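You operate a simulated robot arm through the tools that you are given. There is no shell and no other tool. Be economical: measure what you need, move in short steps, check, and stop when the job is done.

Carry out the task below with a simulated robot arm. There is one attempt and no reset: what you move stays moved.

## Task
Gauge the hinge in the fixture and sort it: green tray if good, red tray if not.
Fine: good means GO goes in and NO GO does not; try both, stand them back, loosen the knob first; the trays on the bench.

The check looks at the end state, three seconds after you hand in, the way a careful person would. Anything else that was tipped, shoved, dropped, spilled or broken makes it a failure.

## Robot
A 7-joint arm with a two-finger parallel gripper, fixed in place. Base frame: the origin is at the foot of the arm, x ahead of it, y to its left, z up. Units: mm, degrees, N and s.
Its first joint turns from -66.0 to 66.0 degrees. Payload 2.4 kg.
The tool frame sits at the grasp point between the pads (the TCP): z along the fingers, y along the line on which they close. The tips reach 30 mm beyond it. The gripper opens to 94 mm. The fingers are 28 mm wide and 10 mm thick; the gripper's body (50 by 96 mm) begins 55 mm behind the TCP.
Orientation is that of the tool frame in the base frame, as a unit quaternion [x, y, z, w]. With the fingers straight down and closing along the base's y, the tool's x points along the base's -x, its y along +y and its z along -z.

## Interface
- The arm moves only by the tool drive_tool. Its argument "series" is one flat list of numbers, 7 for each row, row after row: the shift along the tool's x, y, z in units of 30 mm (1.0 is 30 mm), then the turn, a rotation vector about the tool's x, y, z in units of 6 degrees (1.0 is 6 degrees), then the gripper command, from -1 (fully open) to 1 (shut), values between in proportion. In form: [x, y, z, rx, ry, rz, jaw, x, y, z, rx, ry, rz, jaw, ...]. A call has 1 to 10 rows; each row shifts and turns the commanded pose from where the row before left it, along the tool's axes as they then stand. A call with a number of a shift or a turn outside -1 to 1 is refused whole. A row lasts 0.2 s, in which the tool goes at most 50 mm and 8.6 degrees; a call with a longer step from one row to the next is refused whole, and so is a gripper value outside its range. Where a pose cannot be reached the arm comes as near as it can. A force on the tool above 40 N (or 10 N above the force at the start of the call, whichever is more), or a blocked arm, ends the call early, and 0.2 s more pass. Each finger travels about 153 mm/s and halts on what it meets, pressing with about 28 N; the grip force reading is that of the motor and also rises with nothing between the fingers. The clock runs only during rows and for 0.2 s after the last one: add rows that do not move to give the fingers time. It gives the time, the measured TCP pose, the force on the tool (base axes), the opening and the grip force at its end, in the units of the frame above (readings bear some noise).
- Cameras (640 x 400 px; columns grow to the right, rows downward): "scene" is fixed at [52.6, 482.5, 1456.9]; the picture's right is [-0.62, -0.78, 0.00], its down [-0.37, 0.29, -0.88] and it looks along [0.69, -0.55, -0.47] (base axes); focal length 338 px, centre (320, 200). "wrist" rides on the gripper at [76, 14, -103] in the tool frame; the picture's right is [-0.18, 0.98, 0.00], its down [-0.75, -0.14, -0.64] and it looks along [-0.63, -0.12, 0.77] (tool axes); focal length 243 px, centre (320, 200).
- snapshot(camera): a new picture of that camera. The clock stands still meanwhile.
- point_at(camera, pixels): for up to 12 pixels [column, row] of the newest picture of that camera ("zoom" is the newest enlarged one), the place [x, y, z] in the base frame of the surface seen there, good to about 3 mm. The clock stands still meanwhile.
- close_up(camera, box): a new picture of the part [left, top, right, bottom] of that camera's present view, enlarged. The clock stands still meanwhile.
- hand_in(): hands the job in; it is judged then, once.

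Keep the steps short. Do not move on a guess: measure, check each grasp and each placing, and mend mistakes. In all there are 80 turns and 54 pictures (those below and enlarged ones count). Leave the gripper open and the arm clear of the work at the hand-in unless told otherwise, and finish with a single line.

The tools are called after ">>>" by a JSON object that holds its "api" and its "payload". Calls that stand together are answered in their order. drive_tool: Moves the arm, as the interface text tells. Its arguments: {"type":"object","properties":{"series":{"type":"array","items":{"type":"number"}}},"required":["series"]} The other tools are called the same way: snapshot (camera) takes a picture; point_at (camera, pixels) gives the place of the surface under pixels of a picture; close_up (camera, box) takes an enlarged picture of a part of a camera's view; hand_in () hands the job in.

At the start:

```text
time_s: 0.0
tool_pos: [453.2, -88.5, 1220.8]
orientation: [0.0, 1.0, 0.001, 0.0]
contact_force: [0.1, -0.2, -0.6]
gripper_width: 94.0
finger_force: 0.1
```

scene: 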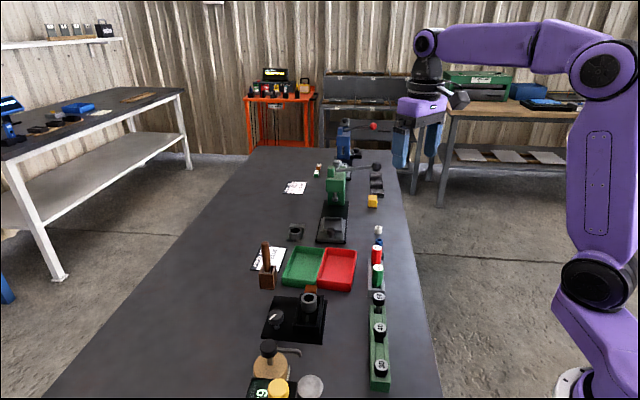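
wrist: 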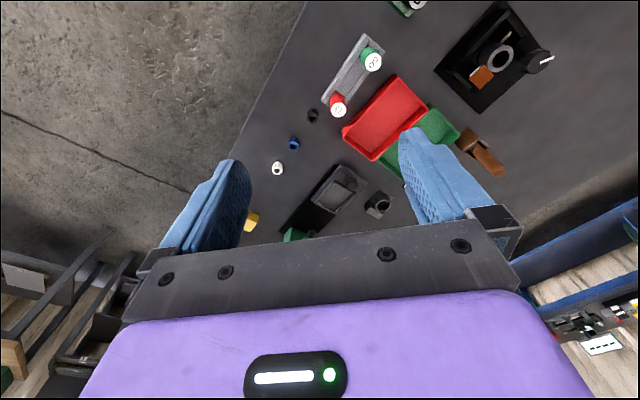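

I see a fixture (black plate near scene pixel 295,318), trays at 320,268, and red and green gauges at 376,265. I'll look at them enlarged first.

>>> {"api": "close_up", "payload": {"camera": "scene", "box": [240, 220, 400, 350]}}

>>> {"api": "close_up", "payload": {"camera": "wrist", "box": [300, 0, 580, 175]}}

```text
3.08 times, centred on (320, 285) of scene
```

zoom: 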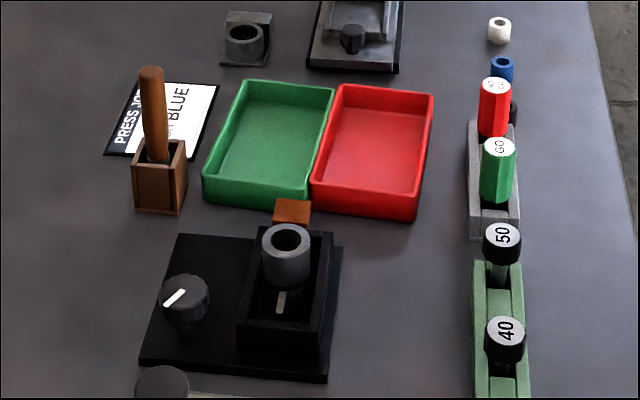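

```text
2.29 times, centred on (440, 88) of wrist
```

zoom: 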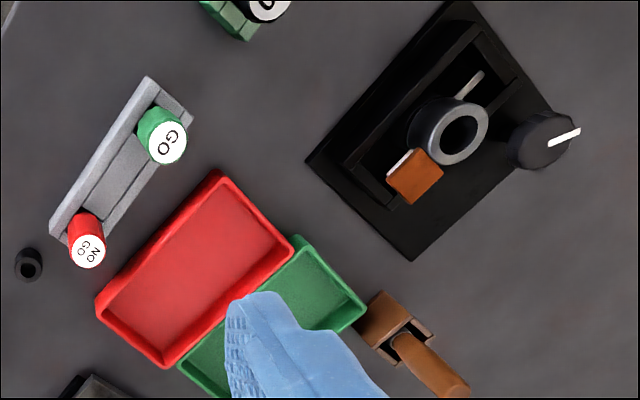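

Next I measure the main features: the gauge caps, the knuckle rim, the knob, the orange block, the fixture edges and the trays.

>>> {"api": "point_at", "payload": {"camera": "zoom", "pixels": [[166, 142], [88, 250], [460, 138], [480, 122], [413, 160], [540, 140], [574, 132], [552, 143], [415, 175], [478, 80], [190, 270], [310, 290]]}}

>>> {"api": "point_at", "payload": {"camera": "scene", "pixels": [[302, 272], [339, 269], [276, 318], [306, 296], [311, 296], [315, 288], [308, 318], [376, 249], [378, 268], [320, 335], [268, 330], [372, 288]]}}

```text
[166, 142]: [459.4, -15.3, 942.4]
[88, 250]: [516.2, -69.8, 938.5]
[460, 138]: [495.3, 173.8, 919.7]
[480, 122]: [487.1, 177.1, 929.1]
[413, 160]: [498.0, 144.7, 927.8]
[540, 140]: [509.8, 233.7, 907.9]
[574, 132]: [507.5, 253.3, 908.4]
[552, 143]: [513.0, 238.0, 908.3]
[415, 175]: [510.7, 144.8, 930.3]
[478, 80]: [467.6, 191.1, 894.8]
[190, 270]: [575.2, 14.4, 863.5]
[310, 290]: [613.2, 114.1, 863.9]
```

```text
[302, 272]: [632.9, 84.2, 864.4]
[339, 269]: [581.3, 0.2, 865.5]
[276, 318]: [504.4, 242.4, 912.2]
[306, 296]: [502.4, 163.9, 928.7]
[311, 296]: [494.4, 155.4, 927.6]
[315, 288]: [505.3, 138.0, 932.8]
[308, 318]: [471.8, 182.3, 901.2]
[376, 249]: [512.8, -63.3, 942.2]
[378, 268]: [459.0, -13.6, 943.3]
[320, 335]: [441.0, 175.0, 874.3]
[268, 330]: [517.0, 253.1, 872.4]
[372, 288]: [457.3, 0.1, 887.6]
```

Both cameras agree that the bench top is at z≈863. That doesn't match the stated 300, so I'll go by the measurements. Next I move over the fixture, staying high, to look closer.

>>> {"api": "drive_tool", "payload": {"series": [0.12, 0.95, 0.3, 0, 0, 0, -1, 0.12, 0.95, 0.3, 0, 0, 0, -1, 0.12, 0.95, 0.3, 0, 0, 0, -1, 0.12, 0.95, 0.3, 0, 0, 0, -1, 0.12, 0.95, 0.3, 0, 0, 0, -1, 0.12, 0.95, 0.3, 0, 0, 0, -1, 0.12, 0.95, 0.3, 0, 0, 0, -1, 0.12, 0.95, 0.3, 0, 0, 0, -1, 0.12, 0.95, 0.3, 0, 0, 0, -1, 0, 0, 0, 0, 0, 0, -1]}}

>>> {"api": "snapshot", "payload": {"camera": "wrist"}}

```text
time_s: 2.2
tool_pos: [421.5, 167.1, 1139.4]
orientation: [0.0, 1.0, 0.0, 0.0]
contact_force: [-0.1, 0.2, 0.5]
gripper_width: 94.2
finger_force: 0.0
```

```text
49 pictures are left
```

wrist: 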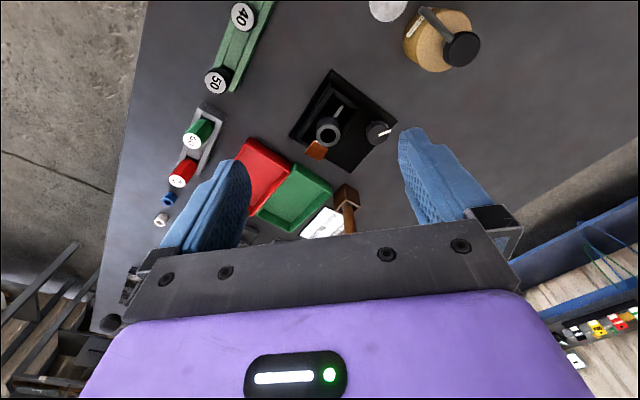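

>>> {"api": "close_up", "payload": {"camera": "wrist", "box": [280, 60, 408, 175]}}

>>> {"api": "close_up", "payload": {"camera": "scene", "box": [255, 275, 345, 350]}}

```text
3.48 times, centred on (344, 118) of wrist
```

zoom: 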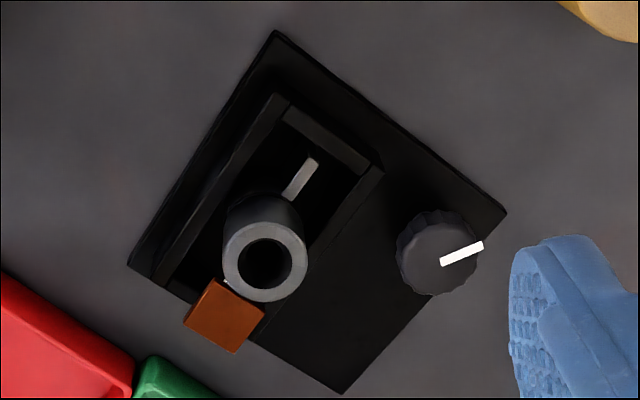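

```text
5.33 times, centred on (300, 312) of scene
```

zoom: 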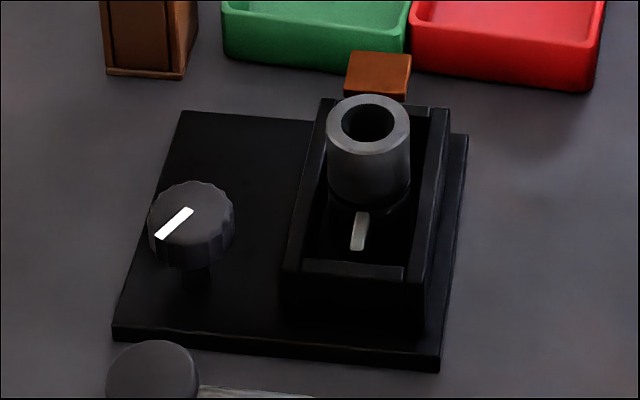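

I measure the fixture geometry on this enlarged picture.

>>> {"api": "point_at", "payload": {"camera": "zoom", "pixels": [[186, 114], [464, 138], [436, 355], [118, 328], [328, 106], [440, 112], [418, 275], [292, 262], [190, 215], [378, 70], [360, 222], [335, 125]]}}

>>> {"api": "point_at", "payload": {"camera": "wrist", "pixels": [[378, 130], [369, 131], [386, 137], [377, 122], [380, 141], [389, 130], [325, 123], [337, 123], [328, 139], [316, 132], [341, 133], [316, 149]]}}

```text
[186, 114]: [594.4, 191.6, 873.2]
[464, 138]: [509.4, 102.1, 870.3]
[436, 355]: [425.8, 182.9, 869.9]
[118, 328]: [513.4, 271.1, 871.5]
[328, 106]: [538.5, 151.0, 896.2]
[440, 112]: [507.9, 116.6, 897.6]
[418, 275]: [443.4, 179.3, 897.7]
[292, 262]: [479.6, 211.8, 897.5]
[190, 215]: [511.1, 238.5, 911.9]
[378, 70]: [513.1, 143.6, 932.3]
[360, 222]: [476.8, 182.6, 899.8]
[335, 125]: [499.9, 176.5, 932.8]
```

```text
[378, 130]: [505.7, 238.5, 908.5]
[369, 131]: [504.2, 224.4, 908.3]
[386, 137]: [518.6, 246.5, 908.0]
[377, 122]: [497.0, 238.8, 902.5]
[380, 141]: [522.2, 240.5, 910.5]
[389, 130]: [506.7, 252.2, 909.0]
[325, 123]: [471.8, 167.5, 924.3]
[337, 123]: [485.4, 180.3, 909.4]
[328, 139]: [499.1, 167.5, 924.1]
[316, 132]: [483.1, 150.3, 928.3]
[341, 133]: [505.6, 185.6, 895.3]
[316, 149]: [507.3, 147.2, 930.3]
```

The plate is turned about 45°: the bench direction u is about (0.70,-0.71). The knob is near (510,239) with its top at z≈909. The box rim is at z≈897 and the knuckle is near (492,163) with its rim at z≈929. I'll approach above the knob, then turn so that the jaws close along u.

>>> {"api": "drive_tool", "payload": {"series": [-0.59, 0.48, 0.86, 0, 0, 0, -1, -0.59, 0.48, 0.86, 0, 0, 0, -1, -0.59, 0.48, 0.86, 0, 0, 0, -1, -0.59, 0.48, 0.86, 0, 0, 0, -1, -0.59, 0.48, 0.86, 0, 0, 0, -1, 0, 0, 0, 0, 0, 0, -1]}}

>>> {"api": "drive_tool", "payload": {"series": [0, 0, 0, 0, 0, -0.9375, -1, 0, 0, 0, 0, 0, -0.9375, -1, 0, 0, 0, 0, 0, -0.9375, -1, 0, 0, 0, 0, 0, -0.9375, -1, 0, 0, 0, 0, 0, -0.9375, -1, 0, 0, 0, 0, 0, -0.9375, -1, 0, 0, 0, 0, 0, -0.9375, -1, 0, 0, 0, 0, 0, -0.9375, -1, 0, 0, 0, 0, 0, 0, -1]}}

>>> {"api": "snapshot", "payload": {"camera": "wrist"}}

```text
time_s: 3.6
tool_pos: [509.8, 239.9, 1009.9]
orientation: [0.001, 1.0, 0.0, 0.0]
contact_force: [-0.1, -0.4, 0.8]
gripper_width: 94.1
finger_force: 0.1
```

```text
time_s: 5.6
tool_pos: [510.5, 239.8, 1010.6]
orientation: [-0.383, 0.924, 0.001, 0.001]
contact_force: [0.0, 0.4, 0.3]
gripper_width: 93.9
finger_force: 0.1
```

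```text
46 pictures are left
```

wrist: 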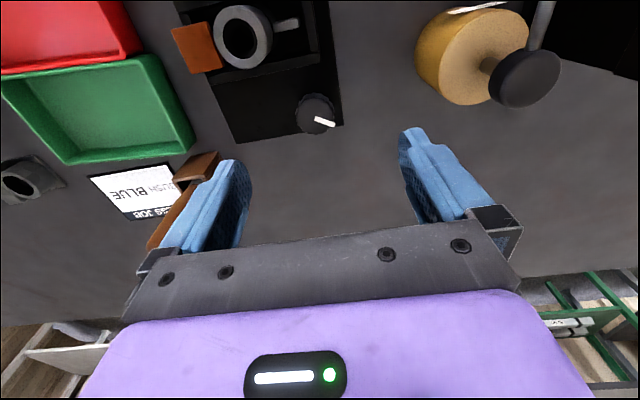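

The arm reaches here. Next I measure the neighbours on both sides of the knob (wooden handle and jar) and the knob itself.

>>> {"api": "point_at", "payload": {"camera": "wrist", "pixels": [[316, 110], [299, 113], [334, 113], [314, 98], [325, 123], [200, 165], [175, 215], [160, 238], [430, 60], [520, 75], [242, 38], [192, 50]]}}

>>> {"api": "close_up", "payload": {"camera": "wrist", "box": [160, 0, 352, 120]}}

>>> {"api": "close_up", "payload": {"camera": "scene", "box": [220, 220, 380, 320]}}

```text
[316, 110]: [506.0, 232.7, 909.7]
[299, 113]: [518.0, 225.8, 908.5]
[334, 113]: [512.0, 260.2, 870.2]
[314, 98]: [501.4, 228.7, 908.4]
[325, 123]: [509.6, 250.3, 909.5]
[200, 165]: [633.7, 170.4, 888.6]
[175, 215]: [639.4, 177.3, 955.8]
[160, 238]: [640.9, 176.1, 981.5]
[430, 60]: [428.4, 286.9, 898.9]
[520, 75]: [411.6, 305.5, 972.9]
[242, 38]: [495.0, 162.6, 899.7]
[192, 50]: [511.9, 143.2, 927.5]
```

```text
3.33 times, centred on (256, 60) of wrist
```

zoom: 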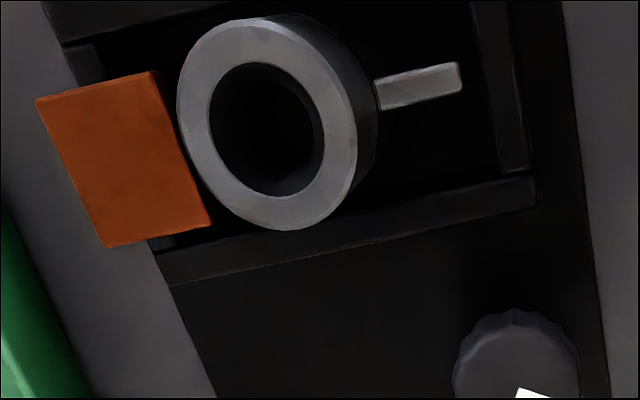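

```text
4.00 times, centred on (300, 270) of scene
```

zoom: 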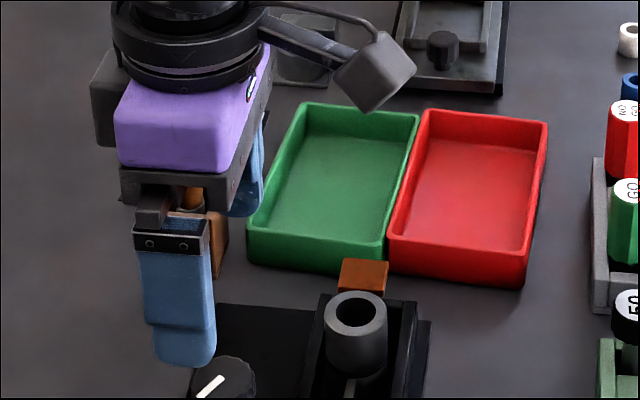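

The TCP is centred over the knob, and the neighbours are clear by more than 60 mm. I go down until the tips are at z≈898, just above the box rim, and close on the knob.

>>> {"api": "drive_tool", "payload": {"series": [0, 0, 0.7, 0, 0, 0, -1, 0, 0, 0.7, 0, 0, 0, -1, 0, 0, 0.7, 0, 0, 0, -1, 0, 0, 0.65, 0, 0, 0, -1, 0, 0, 0, 0, 0, 0, -0.2, 0, 0, 0, 0, 0, 0, 0.5, 0, 0, 0, 0, 0, 0, 0.5]}}

>>> {"api": "snapshot", "payload": {"camera": "wrist"}}

```text
time_s: 7.2
tool_pos: [513.0, 237.4, 928.2]
orientation: [-0.38, 0.925, -0.001, 0.002]
contact_force: [20.0, -15.5, -10.4]
gripper_width: 33.7
finger_force: 45.3
```

```text
43 pictures are left
```

wrist: 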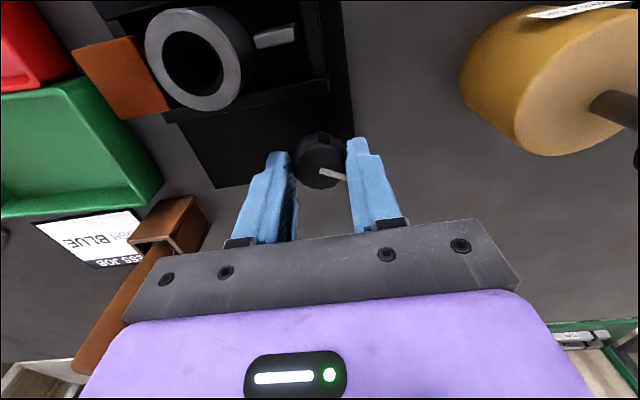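

The knob is held (33.7 mm wide), and the side force shows the TCP is about 3 mm off along u. I check the knob centre across the pads before turning it.

>>> {"api": "close_up", "payload": {"camera": "wrist", "box": [260, 110, 388, 190]}}

>>> {"api": "point_at", "payload": {"camera": "zoom", "pixels": [[320, 50], [300, 150], [210, 100], [345, 345], [430, 130], [300, 240], [250, 250], [390, 330]]}}

```text
5.00 times, centred on (324, 150) of wrist
```

zoom: 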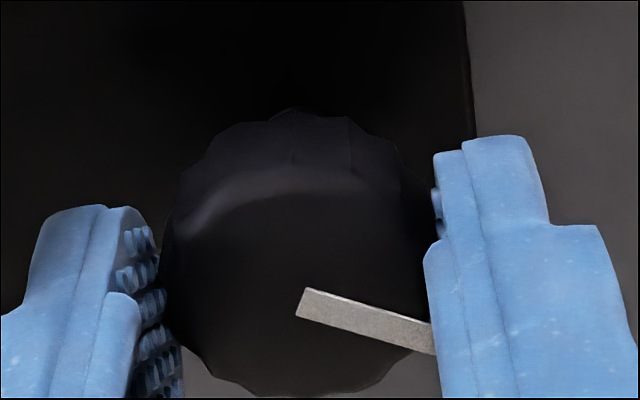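

```text
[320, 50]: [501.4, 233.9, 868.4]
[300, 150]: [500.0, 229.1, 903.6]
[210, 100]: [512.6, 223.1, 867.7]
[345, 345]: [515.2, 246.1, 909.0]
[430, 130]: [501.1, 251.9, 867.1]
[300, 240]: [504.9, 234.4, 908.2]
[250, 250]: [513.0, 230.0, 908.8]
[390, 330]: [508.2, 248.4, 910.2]
```

The knob is centred across the pads. I take out the 3 mm offset and turn counter-clockwise as seen from above (negative about tool z), about 50° first.

>>> {"api": "drive_tool", "payload": {"series": [0, -0.11, 0, 0, 0, 0, 0.5, 0, 0, 0, 0, 0, -0.9, 0.5, 0, 0, 0, 0, 0, -0.9, 0.5, 0, 0, 0, 0, 0, -0.9, 0.5, 0, 0, 0, 0, 0, -0.9, 0.5, 0, 0, 0, 0, 0, -0.9, 0.5, 0, 0, 0, 0, 0, -0.9, 0.5, 0, 0, 0, 0, 0, -0.9, 0.5, 0, 0, 0, 0, 0, -0.9, 0.5, 0, 0, 0, 0, 0, -0.9, 0.5]}}

>>> {"api": "snapshot", "payload": {"camera": "wrist"}}

```text
time_s: 9.4
tool_pos: [512.2, 235.9, 928.6]
orientation: [0.729, -0.684, 0.0, -0.001]
contact_force: [22.8, -7.5, -14.6]
gripper_width: 33.6
finger_force: 44.7
```

```text
41 pictures are left
```

wrist: 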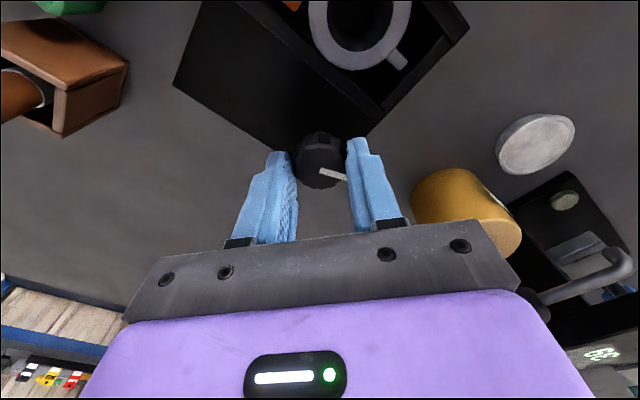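

The knob's white mark turned along with the jaws, about 48°. The pads stay clear of the box. I go on another 43°.

>>> {"api": "drive_tool", "payload": {"series": [0, 0, 0, 0, 0, -0.9, 0.5, 0, 0, 0, 0, 0, -0.9, 0.5, 0, 0, 0, 0, 0, -0.9, 0.5, 0, 0, 0, 0, 0, -0.9, 0.5, 0, 0, 0, 0, 0, -0.9, 0.5, 0, 0, 0, 0, 0, -0.9, 0.5, 0, 0, 0, 0, 0, -0.9, 0.5, 0, 0, 0, 0, 0, -0.9, 0.5]}}

>>> {"api": "close_up", "payload": {"camera": "scene", "box": [240, 260, 368, 340]}}

>>> {"api": "snapshot", "payload": {"camera": "wrist"}}

```text
time_s: 11.2
tool_pos: [512.6, 236.7, 928.2]
orientation: [0.93, -0.368, 0.001, -0.002]
contact_force: [24.8, -6.0, -11.7]
gripper_width: 33.7
finger_force: 44.8
```

```text
5.00 times, centred on (304, 300) of scene
```

zoom: 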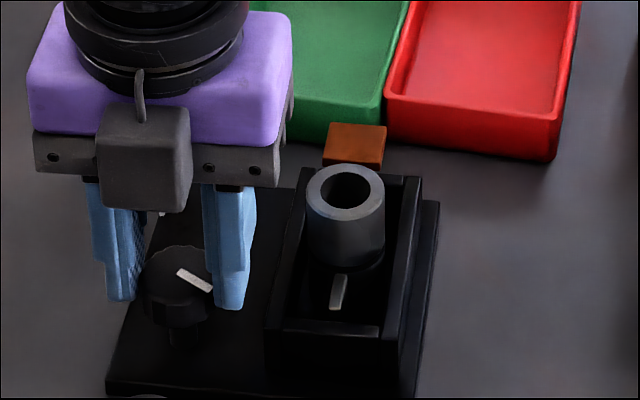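

```text
39 pictures are left
```

wrist: 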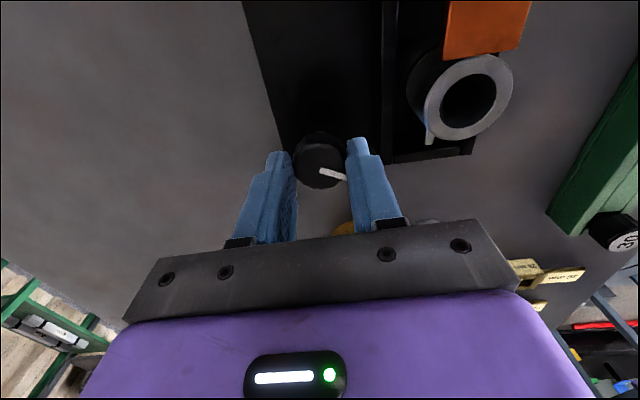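

The knob has turned about 90° counter-clockwise. I add 27° for margin, then open partway to 52 mm so I don't reach over the box, and lift.

>>> {"api": "drive_tool", "payload": {"series": [0, 0, 0, 0, 0, -0.9, 0.5, 0, 0, 0, 0, 0, -0.9, 0.5, 0, 0, 0, 0, 0, -0.9, 0.5, 0, 0, 0, 0, 0, -0.9, 0.5, 0, 0, 0, 0, 0, -0.9, 0.5, 0, 0, 0, 0, 0, 0, -0.1, 0, 0, 0, 0, 0, 0, -0.1, 0, 0, -0.9, 0, 0, 0, -0.1, 0, 0, -0.9, 0, 0, 0, -0.1, 0, 0, -0.9, 0, 0, 0, -0.1]}}

>>> {"api": "snapshot", "payload": {"camera": "wrist"}}

```text
time_s: 13.4
tool_pos: [511.4, 237.4, 1010.0]
orientation: [0.99, -0.142, 0.0, 0.0]
contact_force: [0.3, 0.5, 0.1]
gripper_width: 51.6
finger_force: 0.1
```

```text
38 pictures are left
```

wrist: 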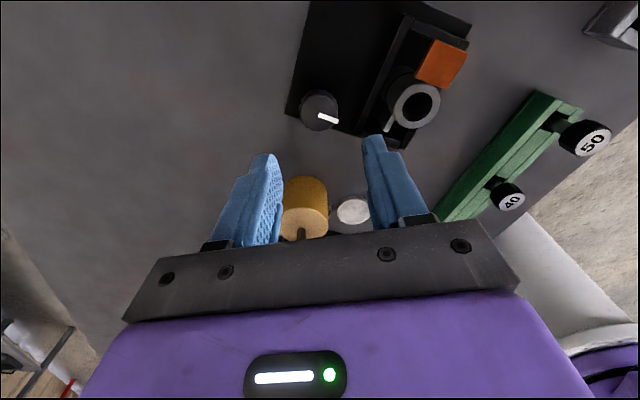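

Knob released and still in place. I raise the arm, turn so the jaws close along v (45°/225°), and travel to above the GO gauge at about (459,-15).

>>> {"api": "drive_tool", "payload": {"series": [0, 0, -1, 0, 0, 0.8, -0.1, 0, 0, -1, 0, 0, 0.8, -0.1, 0, 0, -1, 0, 0, 0.8, -0.1, 0, 0, 0, 0, 0, 0.8, -0.1, 0, 0, 0, 0, 0, 0.8, -0.1, 0, 0, 0, 0, 0, 0.78, -0.1]}}

>>> {"api": "drive_tool", "payload": {"series": [0.588, 0.896, 0, 0, 0, 0, -0.1, 0.588, 0.896, 0, 0, 0, 0, -0.1, 0.588, 0.896, 0, 0, 0, 0, -0.1, 0.588, 0.896, 0, 0, 0, 0, -0.1, 0.588, 0.896, 0, 0, 0, 0, -0.1, 0.588, 0.896, 0, 0, 0, 0, -0.1, 0.588, 0.896, 0, 0, 0, 0, -0.1, 0.588, 0.896, 0, 0, 0, 0, -0.1, 0, 0, 0.7, 0, 0, 0, -0.1, 0, 0, 0.7, 0, 0, 0, -0.1]}}

>>> {"api": "snapshot", "payload": {"camera": "wrist"}}

>>> {"api": "close_up", "payload": {"camera": "scene", "box": [330, 225, 426, 295]}}

```text
time_s: 14.8
tool_pos: [511.1, 237.6, 1099.6]
orientation: [0.924, -0.382, 0.0, 0.001]
contact_force: [0.5, 0.4, 0.1]
gripper_width: 51.8
finger_force: 0.0
```

```text
time_s: 17.0
tool_pos: [459.4, -13.3, 1056.6]
orientation: [0.924, -0.382, 0.001, 0.0]
contact_force: [-0.2, 0.5, -0.8]
gripper_width: 51.7
finger_force: 0.0
```

```text
37 pictures are left
```

wrist: 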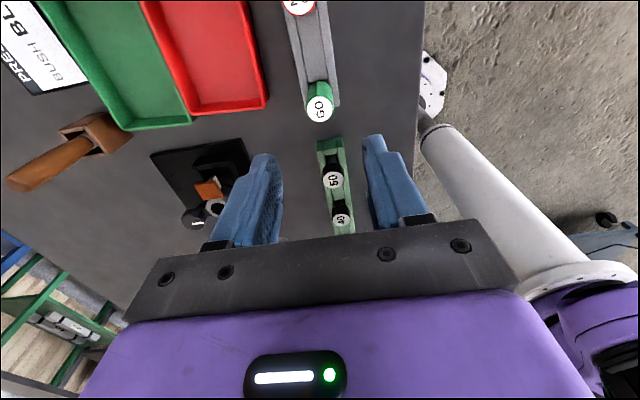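

```text
5.71 times, centred on (378, 260) of scene
```

zoom: 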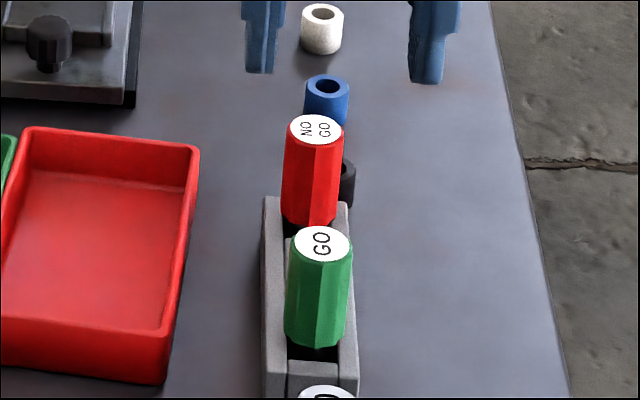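

I measure the GO handle: cap, lower edge, rack walls, and the same for NO GO.

>>> {"api": "point_at", "payload": {"camera": "zoom", "pixels": [[322, 243], [296, 243], [348, 243], [320, 228], [320, 258], [316, 340], [312, 352], [272, 300], [345, 320], [315, 130], [308, 220], [310, 375]]}}

>>> {"api": "close_up", "payload": {"camera": "wrist", "box": [270, 60, 366, 130]}}

>>> {"api": "point_at", "payload": {"camera": "zoom", "pixels": [[340, 262], [340, 320], [265, 280], [400, 270], [340, 220], [330, 170], [240, 200], [430, 200]]}}

```text
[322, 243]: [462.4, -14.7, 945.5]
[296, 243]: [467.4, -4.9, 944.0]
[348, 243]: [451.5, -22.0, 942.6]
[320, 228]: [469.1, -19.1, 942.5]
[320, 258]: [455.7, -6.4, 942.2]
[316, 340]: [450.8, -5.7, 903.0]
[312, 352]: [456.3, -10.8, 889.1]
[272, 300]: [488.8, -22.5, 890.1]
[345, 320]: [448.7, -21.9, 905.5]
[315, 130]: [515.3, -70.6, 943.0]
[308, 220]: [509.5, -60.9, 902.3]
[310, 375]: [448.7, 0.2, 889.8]
```

```text
5.71 times, centred on (318, 95) of wrist
```

zoom: 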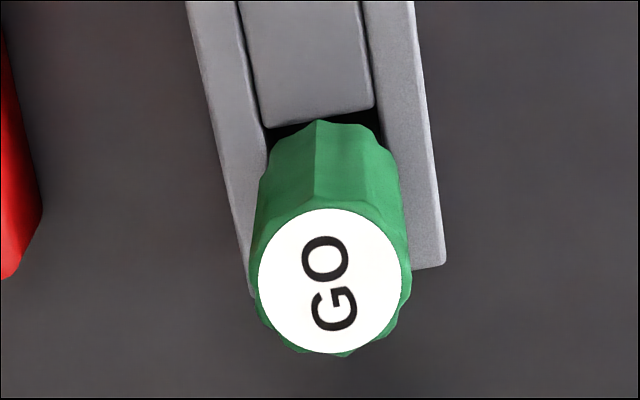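

```text
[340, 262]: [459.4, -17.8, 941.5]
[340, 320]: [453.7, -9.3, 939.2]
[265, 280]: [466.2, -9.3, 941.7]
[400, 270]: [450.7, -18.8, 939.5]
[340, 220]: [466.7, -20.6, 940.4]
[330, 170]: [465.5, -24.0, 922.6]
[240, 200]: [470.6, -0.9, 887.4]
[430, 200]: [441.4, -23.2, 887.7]
```

The GO cap centre is (459,-14), directly under the TCP. The handle spans z 902–942 and the rack top is at 888. I go down to TCP z 932 and close.

>>> {"api": "drive_tool", "payload": {"series": [0, 0, 0.83, 0, 0, 0, -0.1, 0, 0, 0.83, 0, 0, 0, -0.1, 0, 0, 0.83, 0, 0, 0, -0.1, 0, 0, 0.83, 0, 0, 0, -0.1, 0, 0, 0.83, 0, 0, 0, -0.1, 0, 0, 0, 0, 0, 0, 0.2, 0, 0, 0, 0, 0, 0, 0.6, 0, 0, 0, 0, 0, 0, 0.6]}}

>>> {"api": "close_up", "payload": {"camera": "scene", "box": [330, 225, 426, 295]}}

```text
time_s: 18.8
tool_pos: [458.5, -13.2, 934.9]
orientation: [0.924, -0.382, 0.0, 0.0]
contact_force: [-0.4, 0.2, 0.2]
gripper_width: 25.0
finger_force: 27.7
```

```text
5.71 times, centred on (378, 260) of scene
```

zoom: 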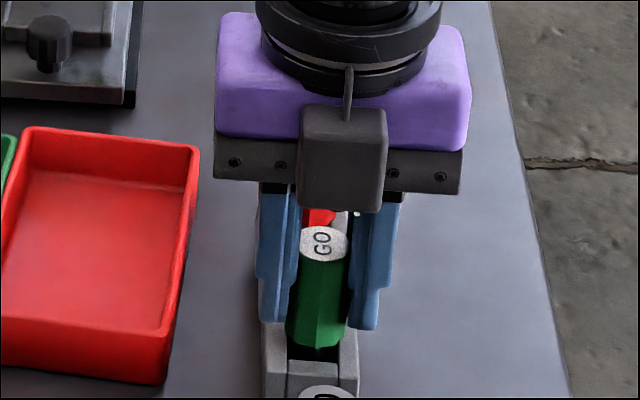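

GO is gripped (25.0 mm wide, no side load). The seated pose to return to is (458.5,-13.2,934.9). I lift it straight up about 90 mm.

>>> {"api": "drive_tool", "payload": {"series": [0, 0, -0.5, 0, 0, 0, 0.6, 0, 0, -0.8, 0, 0, 0, 0.6, 0, 0, -0.8, 0, 0, 0, 0.6, 0, 0, -0.9, 0, 0, 0, 0.6]}}

>>> {"api": "close_up", "payload": {"camera": "scene", "box": [330, 205, 426, 275]}}

```text
time_s: 19.8
tool_pos: [458.9, -13.4, 1021.7]
orientation: [0.924, -0.381, -0.001, 0.001]
contact_force: [0.1, -0.1, -1.2]
gripper_width: 24.7
finger_force: 27.8
```

```text
5.71 times, centred on (378, 240) of scene
```

zoom: 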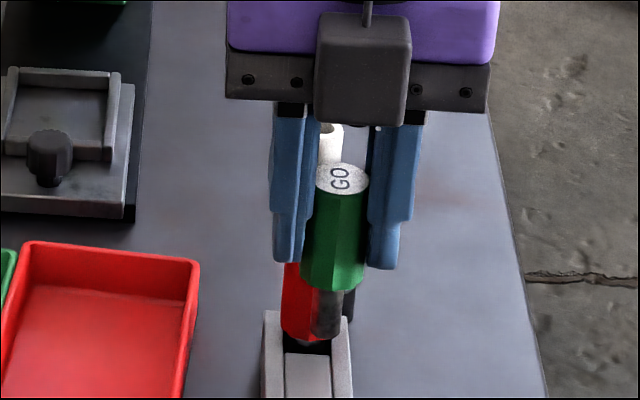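

GO is out with its plug pin hanging straight. I measure the pin ends, then the knuckle rim with an enlarged scene view.

>>> {"api": "point_at", "payload": {"camera": "zoom", "pixels": [[326, 295], [326, 332], [326, 337], [332, 284], [340, 178], [314, 310], [340, 310]]}}

>>> {"api": "close_up", "payload": {"camera": "scene", "box": [278, 275, 342, 325]}}

```text
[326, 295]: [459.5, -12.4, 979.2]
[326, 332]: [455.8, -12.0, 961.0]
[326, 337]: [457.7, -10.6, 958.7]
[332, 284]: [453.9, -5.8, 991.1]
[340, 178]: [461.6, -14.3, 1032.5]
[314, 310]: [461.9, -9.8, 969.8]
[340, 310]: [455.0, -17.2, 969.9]
```

```text
8.00 times, centred on (310, 300) of scene
```

zoom: 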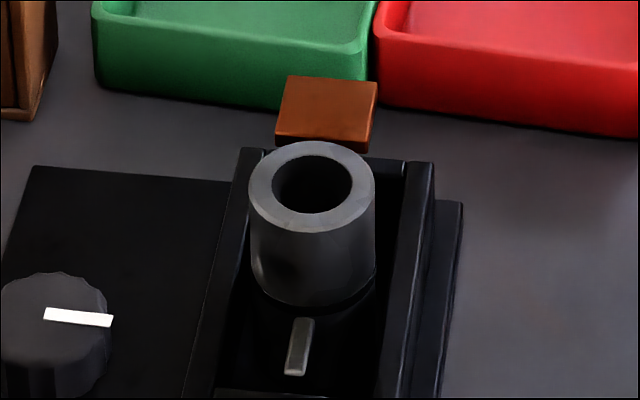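

>>> {"api": "point_at", "payload": {"camera": "zoom", "pixels": [[261, 184], [364, 187], [314, 148], [311, 222], [275, 158], [350, 158], [275, 212], [349, 214], [326, 90], [326, 130], [300, 330], [312, 190]]}}

```text
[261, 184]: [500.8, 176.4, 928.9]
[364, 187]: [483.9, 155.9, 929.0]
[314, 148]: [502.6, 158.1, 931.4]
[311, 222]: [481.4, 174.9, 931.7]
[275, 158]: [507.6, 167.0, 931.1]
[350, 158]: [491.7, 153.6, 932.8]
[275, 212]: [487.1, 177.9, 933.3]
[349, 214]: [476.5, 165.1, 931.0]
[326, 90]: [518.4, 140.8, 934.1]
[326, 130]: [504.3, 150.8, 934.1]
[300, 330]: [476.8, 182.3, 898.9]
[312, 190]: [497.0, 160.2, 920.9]
```

The rim's opposite pairs average to a hole centre at (491.6,166.1), rim z≈931. The pin tip sits about 64 mm below the TCP. I travel there with the tip well above the rim.

>>> {"api": "drive_tool", "payload": {"series": [0, 0, -0.7, 0, 0, 0, 0.6, -0.577, -0.833, 0, 0, 0, 0, 0.6, -0.577, -0.833, 0, 0, 0, 0, 0.6, -0.577, -0.833, 0, 0, 0, 0, 0.6, -0.577, -0.833, 0, 0, 0, 0, 0.6, -0.577, -0.833, 0, 0, 0, 0, 0.6, -0.577, -0.833, 0, 0, 0, 0, 0.6, 0, 0, 0.5, 0, 0, 0, 0.6, 0, 0, 0, 0, 0, 0, 0.6]}}

>>> {"api": "snapshot", "payload": {"camera": "wrist"}}

>>> {"api": "close_up", "payload": {"camera": "scene", "box": [270, 245, 350, 320]}}

```text
time_s: 21.8
tool_pos: [490.5, 166.0, 1029.6]
orientation: [0.924, -0.382, 0.001, -0.001]
contact_force: [0.9, 0.5, -1.9]
gripper_width: 25.0
finger_force: 28.2
```

```text
31 pictures are left
```

wrist: 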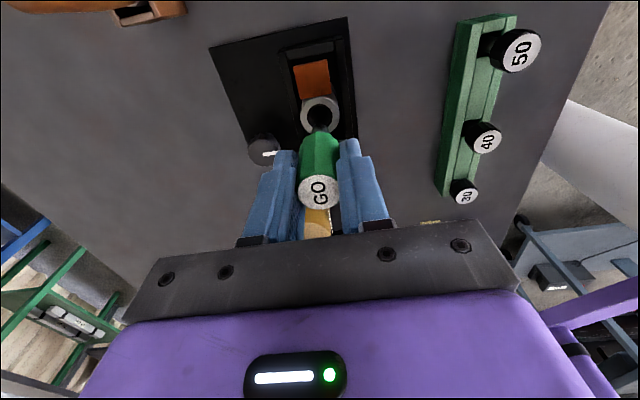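

```text
5.33 times, centred on (310, 282) of scene
```

zoom: 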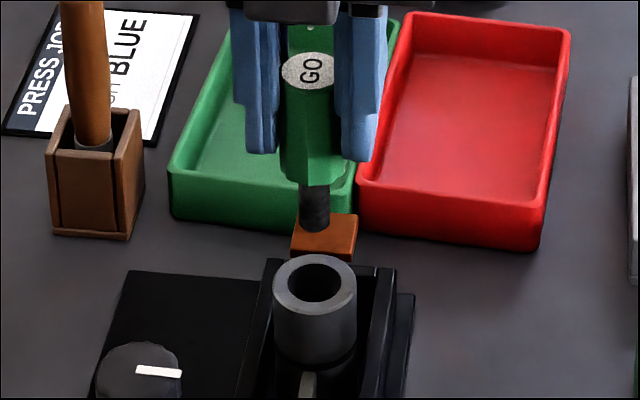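

The pin is over the hole in both views. I go down slowly: first until the tip is just inside the rim (TCP z≈992), then check the force.

>>> {"api": "drive_tool", "payload": {"series": [0.02, 0, 0.5, 0, 0, 0, 0.6, 0, 0, 0.4, 0, 0, 0, 0.6, 0, 0, 0.12, 0, 0, 0, 0.6, 0, 0, 0.12, 0, 0, 0, 0.6, 0, 0, 0.12, 0, 0, 0, 0.6]}}

>>> {"api": "close_up", "payload": {"camera": "wrist", "box": [270, 70, 370, 220]}}

>>> {"api": "close_up", "payload": {"camera": "scene", "box": [278, 265, 342, 315]}}

```text
time_s: 23.0
tool_pos: [491.5, 166.4, 991.7]
orientation: [0.924, -0.382, 0.0, 0.0]
contact_force: [-0.3, 0.6, -0.7]
gripper_width: 25.2
finger_force: 28.0
```

```text
2.67 times, centred on (320, 145) of wrist
```

zoom: 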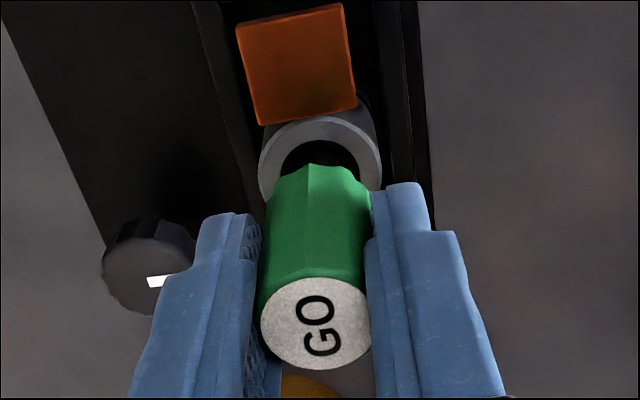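

```text
8.00 times, centred on (310, 290) of scene
```

zoom: 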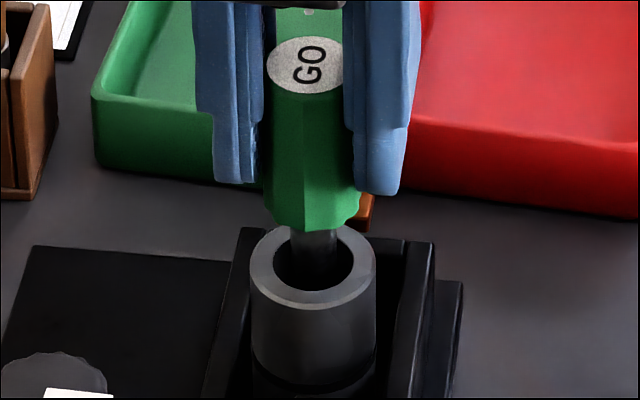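

No contact yet, and the pin is inside the mouth of the bore. I lower it another 15 mm in 3 mm steps, watching the force.

>>> {"api": "drive_tool", "payload": {"series": [0, 0, 0.1, 0, 0, 0, 0.6, 0, 0, 0.1, 0, 0, 0, 0.6, 0, 0, 0.1, 0, 0, 0, 0.6, 0, 0, 0.1, 0, 0, 0, 0.6, 0, 0, 0.1, 0, 0, 0, 0.6]}}

```text
time_s: 24.2
tool_pos: [493.3, 165.4, 976.1]
orientation: [0.924, -0.382, 0.0, 0.0]
contact_force: [-0.7, 0.7, -0.3]
gripper_width: 24.8
finger_force: 28.4
```

Still free, with the tip at about z 912. Another 12 mm.

>>> {"api": "drive_tool", "payload": {"series": [0, 0, 0.1, 0, 0, 0, 0.6, 0, 0, 0.1, 0, 0, 0, 0.6, 0, 0, 0.1, 0, 0, 0, 0.6, 0, 0, 0.07, 0, 0, 0, 0.6]}}

>>> {"api": "close_up", "payload": {"camera": "scene", "box": [278, 265, 342, 315]}}

```text
time_s: 25.2
tool_pos: [492.8, 165.9, 966.6]
orientation: [0.924, -0.381, 0.002, -0.001]
contact_force: [-4.0, 0.2, 28.0]
gripper_width: 24.8
finger_force: 27.6
```

```text
8.00 times, centred on (310, 290) of scene
```

zoom: 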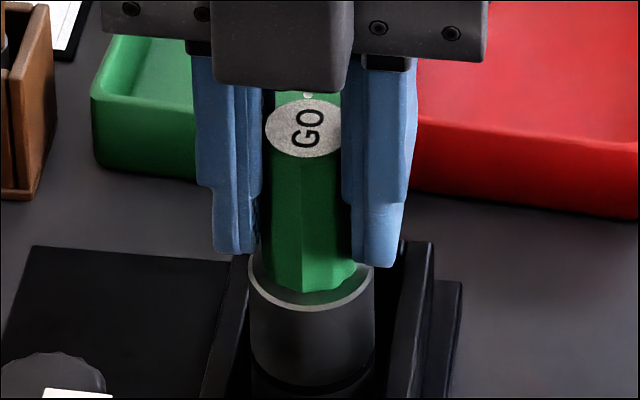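

Firm contact at TCP z 966.6. That puts the handle's shoulder at about z 933, on the rim, so GO has gone in its full length. I withdraw it straight up and check that the hinge stays put.

>>> {"api": "drive_tool", "payload": {"series": [0, 0, -0.3, 0, 0, 0, 0.6, 0, 0, -0.5, 0, 0, 0, 0.6, 0, 0, -0.7, 0, 0, 0, 0.6, 0, 0, -0.8, 0, 0, 0, 0.6, 0, 0, 0, 0, 0, 0, 0.6]}}

>>> {"api": "close_up", "payload": {"camera": "scene", "box": [270, 245, 350, 320]}}

```text
time_s: 26.4
tool_pos: [492.1, 165.3, 1033.9]
orientation: [0.924, -0.382, 0.0, -0.001]
contact_force: [0.4, 0.2, -0.9]
gripper_width: 25.1
finger_force: 27.7
```

```text
5.33 times, centred on (310, 282) of scene
```

zoom: 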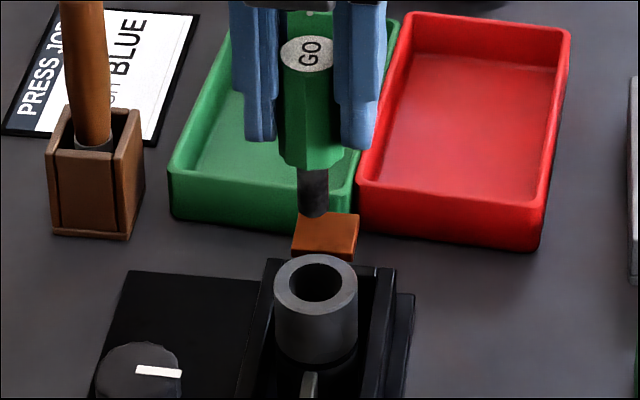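

GO is out and the hinge is where it was. I carry GO back over its rack hole and stop about 40 mm above the seat.

>>> {"api": "drive_tool", "payload": {"series": [0.571, 0.833, 0, 0, 0, 0, 0.6, 0.571, 0.833, 0, 0, 0, 0, 0.6, 0.571, 0.833, 0, 0, 0, 0, 0.6, 0.571, 0.833, 0, 0, 0, 0, 0.6, 0.571, 0.833, 0, 0, 0, 0, 0.6, 0.571, 0.833, 0, 0, 0, 0, 0.6, 0, 0, 0.9, 0, 0, 0, 0.6, 0, 0, 0.9, 0, 0, 0, 0.6, 0, 0, 0, 0, 0, 0, 0.6]}}

>>> {"api": "close_up", "payload": {"camera": "scene", "box": [340, 230, 420, 300]}}

>>> {"api": "snapshot", "payload": {"camera": "wrist"}}

```text
time_s: 28.4
tool_pos: [459.1, -12.8, 979.6]
orientation: [0.924, -0.382, 0.0, -0.001]
contact_force: [0.1, 1.0, -0.9]
gripper_width: 24.7
finger_force: 27.3
```

```text
5.71 times, centred on (380, 265) of scene
```

zoom: 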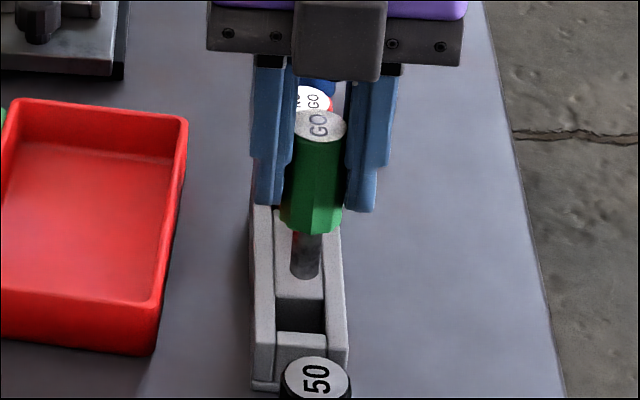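

```text
24 pictures are left
```

wrist: 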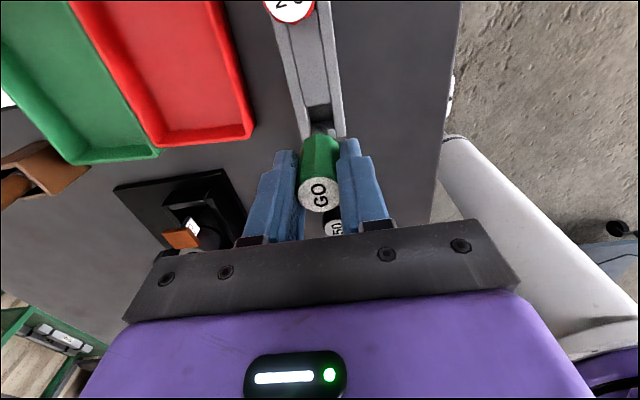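

The pin is above its pocket (zoom 300,315). I lower it in small steps to the earlier seated height of 935.

>>> {"api": "drive_tool", "payload": {"series": [-0.01, 0.01, 0.5, 0, 0, 0, 0.6, 0, 0, 0.4, 0, 0, 0, 0.6, 0, 0, 0.2, 0, 0, 0, 0.6, 0, 0, 0.15, 0, 0, 0, 0.6, 0, 0, 0.1, 0, 0, 0, 0.6, 0, 0, 0.05, 0, 0, 0, 0.6, 0, 0, 0, 0, 0, 0, 0.6]}}

>>> {"api": "close_up", "payload": {"camera": "scene", "box": [340, 230, 420, 300]}}

```text
time_s: 30.0
tool_pos: [459.0, -13.7, 938.1]
orientation: [0.924, -0.382, -0.001, 0.001]
contact_force: [0.4, 0.0, -0.1]
gripper_width: 25.0
finger_force: 28.3
```

```text
5.71 times, centred on (380, 265) of scene
```

zoom: 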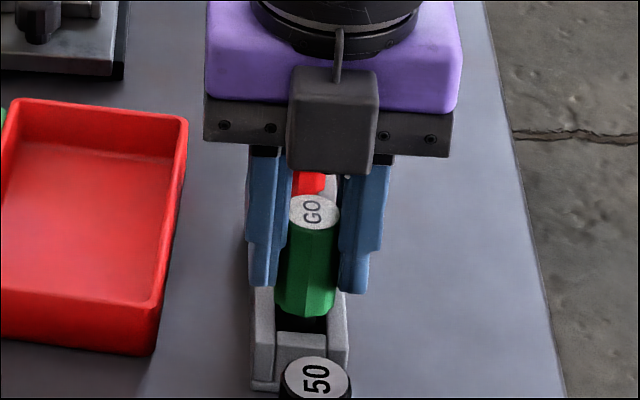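

No contact yet at 938. I step down 1 mm at a time until it touches.

>>> {"api": "drive_tool", "payload": {"series": [0, 0, 0.035, 0, 0, 0, 0.6, 0, 0, 0.035, 0, 0, 0, 0.6, 0, 0, 0, 0, 0, 0, 0.6]}}

```text
time_s: 30.8
tool_pos: [458.9, -13.6, 937.1]
orientation: [0.924, -0.382, 0.0, 0.0]
contact_force: [-1.1, 1.1, 2.2]
gripper_width: 25.0
finger_force: 27.9
```

Light contact (2 N). I press about 1 mm more to confirm it's seated.

>>> {"api": "drive_tool", "payload": {"series": [0, 0, 0.035, 0, 0, 0, 0.6, 0, 0, 0, 0, 0, 0, 0.6]}}

```text
time_s: 31.4
tool_pos: [458.5, -13.5, 934.0]
orientation: [0.924, -0.382, 0.0, -0.001]
contact_force: [-2.7, 2.5, 16.2]
gripper_width: 25.2
finger_force: 27.8
```

Seated at z ≈ 935. I open to 52 mm, rise clear and check.

>>> {"api": "drive_tool", "payload": {"series": [0, 0, -0.05, 0, 0, 0, 0.3, 0, 0, 0, 0, 0, 0, -0.1, 0, 0, 0, 0, 0, 0, -0.1, 0, 0, -0.8, 0, 0, 0, -0.1, 0, 0, -0.8, 0, 0, 0, -0.1, 0, 0, -0.8, 0, 0, 0, -0.1, 0, 0, -0.8, 0, 0, 0, -0.1, 0, 0, 0, 0, 0, 0, -0.1]}}

>>> {"api": "close_up", "payload": {"camera": "scene", "box": [340, 230, 420, 300]}}

>>> {"api": "point_at", "payload": {"camera": "zoom", "pixels": [[309, 213], [284, 213], [334, 213], [309, 198], [309, 228], [301, 100], [277, 100], [325, 100], [301, 86], [301, 114]]}}

```text
time_s: 33.2
tool_pos: [458.1, -14.4, 1033.0]
orientation: [0.924, -0.382, -0.001, 0.0]
contact_force: [0.1, 0.5, 0.5]
gripper_width: 51.7
finger_force: 0.1
```

```text
5.71 times, centred on (380, 265) of scene
```

zoom: 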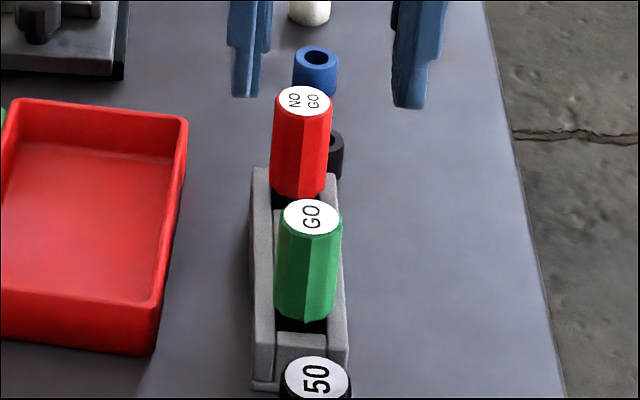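

```text
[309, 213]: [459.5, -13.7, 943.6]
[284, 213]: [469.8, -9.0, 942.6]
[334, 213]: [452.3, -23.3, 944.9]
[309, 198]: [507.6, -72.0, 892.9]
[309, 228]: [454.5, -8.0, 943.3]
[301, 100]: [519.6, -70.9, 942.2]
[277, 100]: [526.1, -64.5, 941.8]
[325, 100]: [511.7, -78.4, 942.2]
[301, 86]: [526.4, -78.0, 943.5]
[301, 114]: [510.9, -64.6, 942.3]
```

GO stands upright. The NO GO cap centre is about (518,-71.5). I move over it and check with the wrist view.

>>> {"api": "drive_tool", "payload": {"series": [0.69, -0.015, 0, 0, 0, 0, -0.1, 0.69, -0.015, 0, 0, 0, 0, -0.1, 0.69, -0.015, 0, 0, 0, 0, -0.1, 0.69, -0.015, 0, 0, 0, 0, -0.1, 0, 0, 0, 0, 0, 0, -0.1]}}

>>> {"api": "close_up", "payload": {"camera": "wrist", "box": [240, 60, 400, 180]}}

```text
time_s: 34.4
tool_pos: [518.5, -71.7, 1031.2]
orientation: [0.924, -0.381, 0.0, 0.0]
contact_force: [-0.2, -0.8, -0.1]
gripper_width: 51.8
finger_force: 0.0
```

```text
3.33 times, centred on (320, 120) of wrist
```

zoom: 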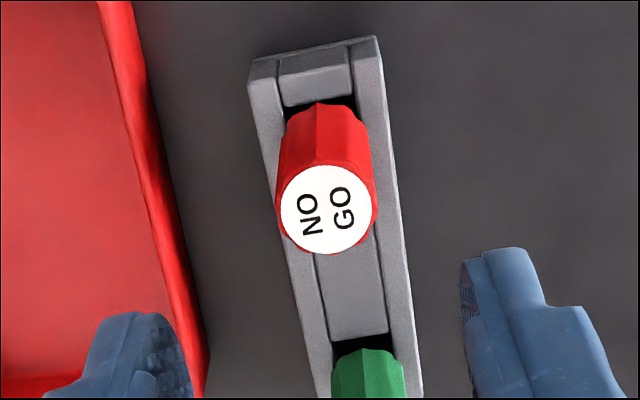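

By projection the cap is about 2 mm along tool +y and 1.5 mm along tool −x from the axis. I correct that, go down to z 934 and close.

>>> {"api": "drive_tool", "payload": {"series": [-0.05, 0.065, 0.8, 0, 0, 0, -0.1, 0, 0, 0.8, 0, 0, 0, -0.1, 0, 0, 0.8, 0, 0, 0, -0.1, 0, 0, 0.8, 0, 0, 0, -0.1, 0, 0, 0, 0, 0, 0, -0.1, 0, 0, 0, 0, 0, 0, 0.2, 0, 0, 0, 0, 0, 0, 0.6, 0, 0, 0, 0, 0, 0, 0.6]}}

```text
time_s: 36.2
tool_pos: [515.6, -71.5, 935.6]
orientation: [0.924, -0.382, 0.0, 0.0]
contact_force: [0.0, -0.2, 0.6]
gripper_width: 25.2
finger_force: 28.1
```

NO GO is gripped (25.2 mm). Its seated pose is (515.6,-71.5,935.6). I lift it straight up.

>>> {"api": "drive_tool", "payload": {"series": [0, 0, -0.5, 0, 0, 0, 0.6, 0, 0, -0.8, 0, 0, 0, 0.6, 0, 0, -0.9, 0, 0, 0, 0.6, 0, 0, -1, 0, 0, 0, 0.6, 0, 0, 0, 0, 0, 0, 0.6]}}

>>> {"api": "close_up", "payload": {"camera": "scene", "box": [340, 200, 420, 270]}}

>>> {"api": "point_at", "payload": {"camera": "zoom", "pixels": [[318, 240], [318, 260], [318, 270], [318, 280], [318, 290], [318, 300]]}}

```text
time_s: 37.4
tool_pos: [514.9, -71.3, 1033.8]
orientation: [0.924, -0.382, 0.0, 0.0]
contact_force: [0.9, -0.1, -1.1]
gripper_width: 25.0
finger_force: 28.2
```

```text
5.71 times, centred on (380, 235) of scene
```

zoom: 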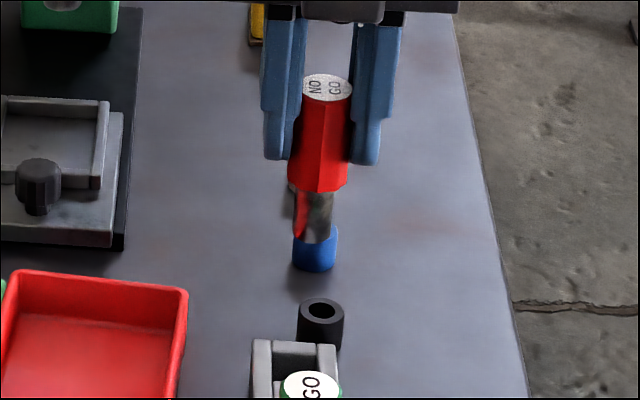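

```text
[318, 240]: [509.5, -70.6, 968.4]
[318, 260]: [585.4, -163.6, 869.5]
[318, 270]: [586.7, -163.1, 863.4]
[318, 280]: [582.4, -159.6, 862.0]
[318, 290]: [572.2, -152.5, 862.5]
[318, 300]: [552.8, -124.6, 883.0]
```

The NO GO pin is visibly thicker, about 16 mm against about 12 for GO, with the tip about 66 mm below the TCP. I carry it over the knuckle.

>>> {"api": "drive_tool", "payload": {"series": [-0.876, -0.722, 0, 0, 0, 0, 0.6, -0.876, -0.722, 0, 0, 0, 0, 0.6, -0.876, -0.722, 0, 0, 0, 0, 0.6, -0.876, -0.722, 0, 0, 0, 0, 0.6, -0.876, -0.722, 0, 0, 0, 0, 0.6, -0.876, -0.722, 0, 0, 0, 0, 0.6, -0.876, -0.722, 0, 0, 0, 0, 0.6, 0, 0, 0, 0, 0, 0, 0.6, 0, 0, 0.7, 0, 0, 0, 0.6, 0, 0, 0, 0, 0, 0, 0.6]}}

>>> {"api": "close_up", "payload": {"camera": "scene", "box": [278, 255, 342, 305]}}

>>> {"api": "close_up", "payload": {"camera": "wrist", "box": [270, 70, 370, 220]}}

```text
time_s: 39.6
tool_pos: [492.7, 166.3, 1011.3]
orientation: [0.924, -0.382, 0.0, 0.0]
contact_force: [0.4, -0.1, -1.1]
gripper_width: 24.9
finger_force: 27.7
```

```text
8.00 times, centred on (310, 280) of scene
```

zoom: 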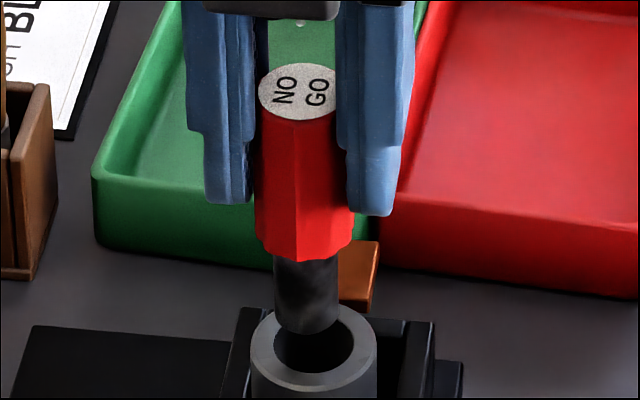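

```text
2.67 times, centred on (320, 145) of wrist
```

zoom: 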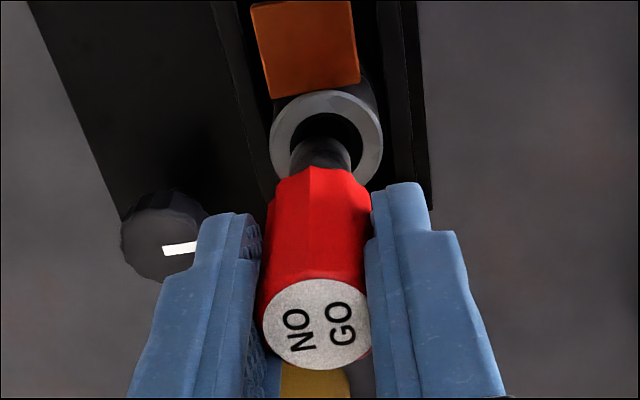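

The pin is nearly over the bore. It looks about 1 mm off along tool y and x, so I correct that and lower in small steps until just inside the rim.

>>> {"api": "drive_tool", "payload": {"series": [0.03, 0.04, 0.2, 0, 0, 0, 0.6, 0, 0, 0.1, 0, 0, 0, 0.6, 0, 0, 0.1, 0, 0, 0, 0.6, 0, 0, 0.1, 0, 0, 0, 0.6, 0, 0, 0.1, 0, 0, 0, 0.6]}}

>>> {"api": "close_up", "payload": {"camera": "scene", "box": [278, 255, 342, 305]}}

```text
time_s: 40.8
tool_pos: [495.2, 164.9, 994.8]
orientation: [0.924, -0.382, 0.002, -0.001]
contact_force: [-6.4, -1.4, 29.0]
gripper_width: 25.4
finger_force: 27.3
```

```text
8.00 times, centred on (310, 280) of scene
```

zoom: 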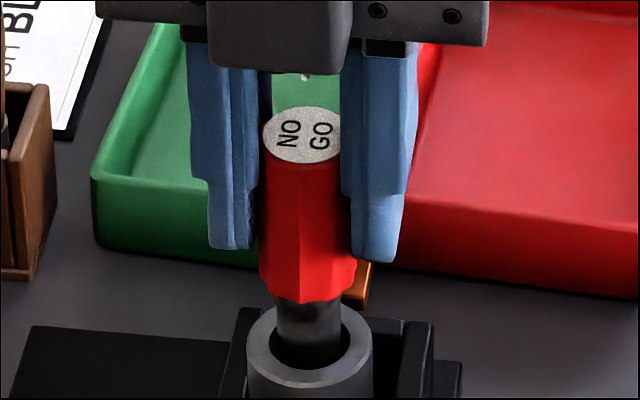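

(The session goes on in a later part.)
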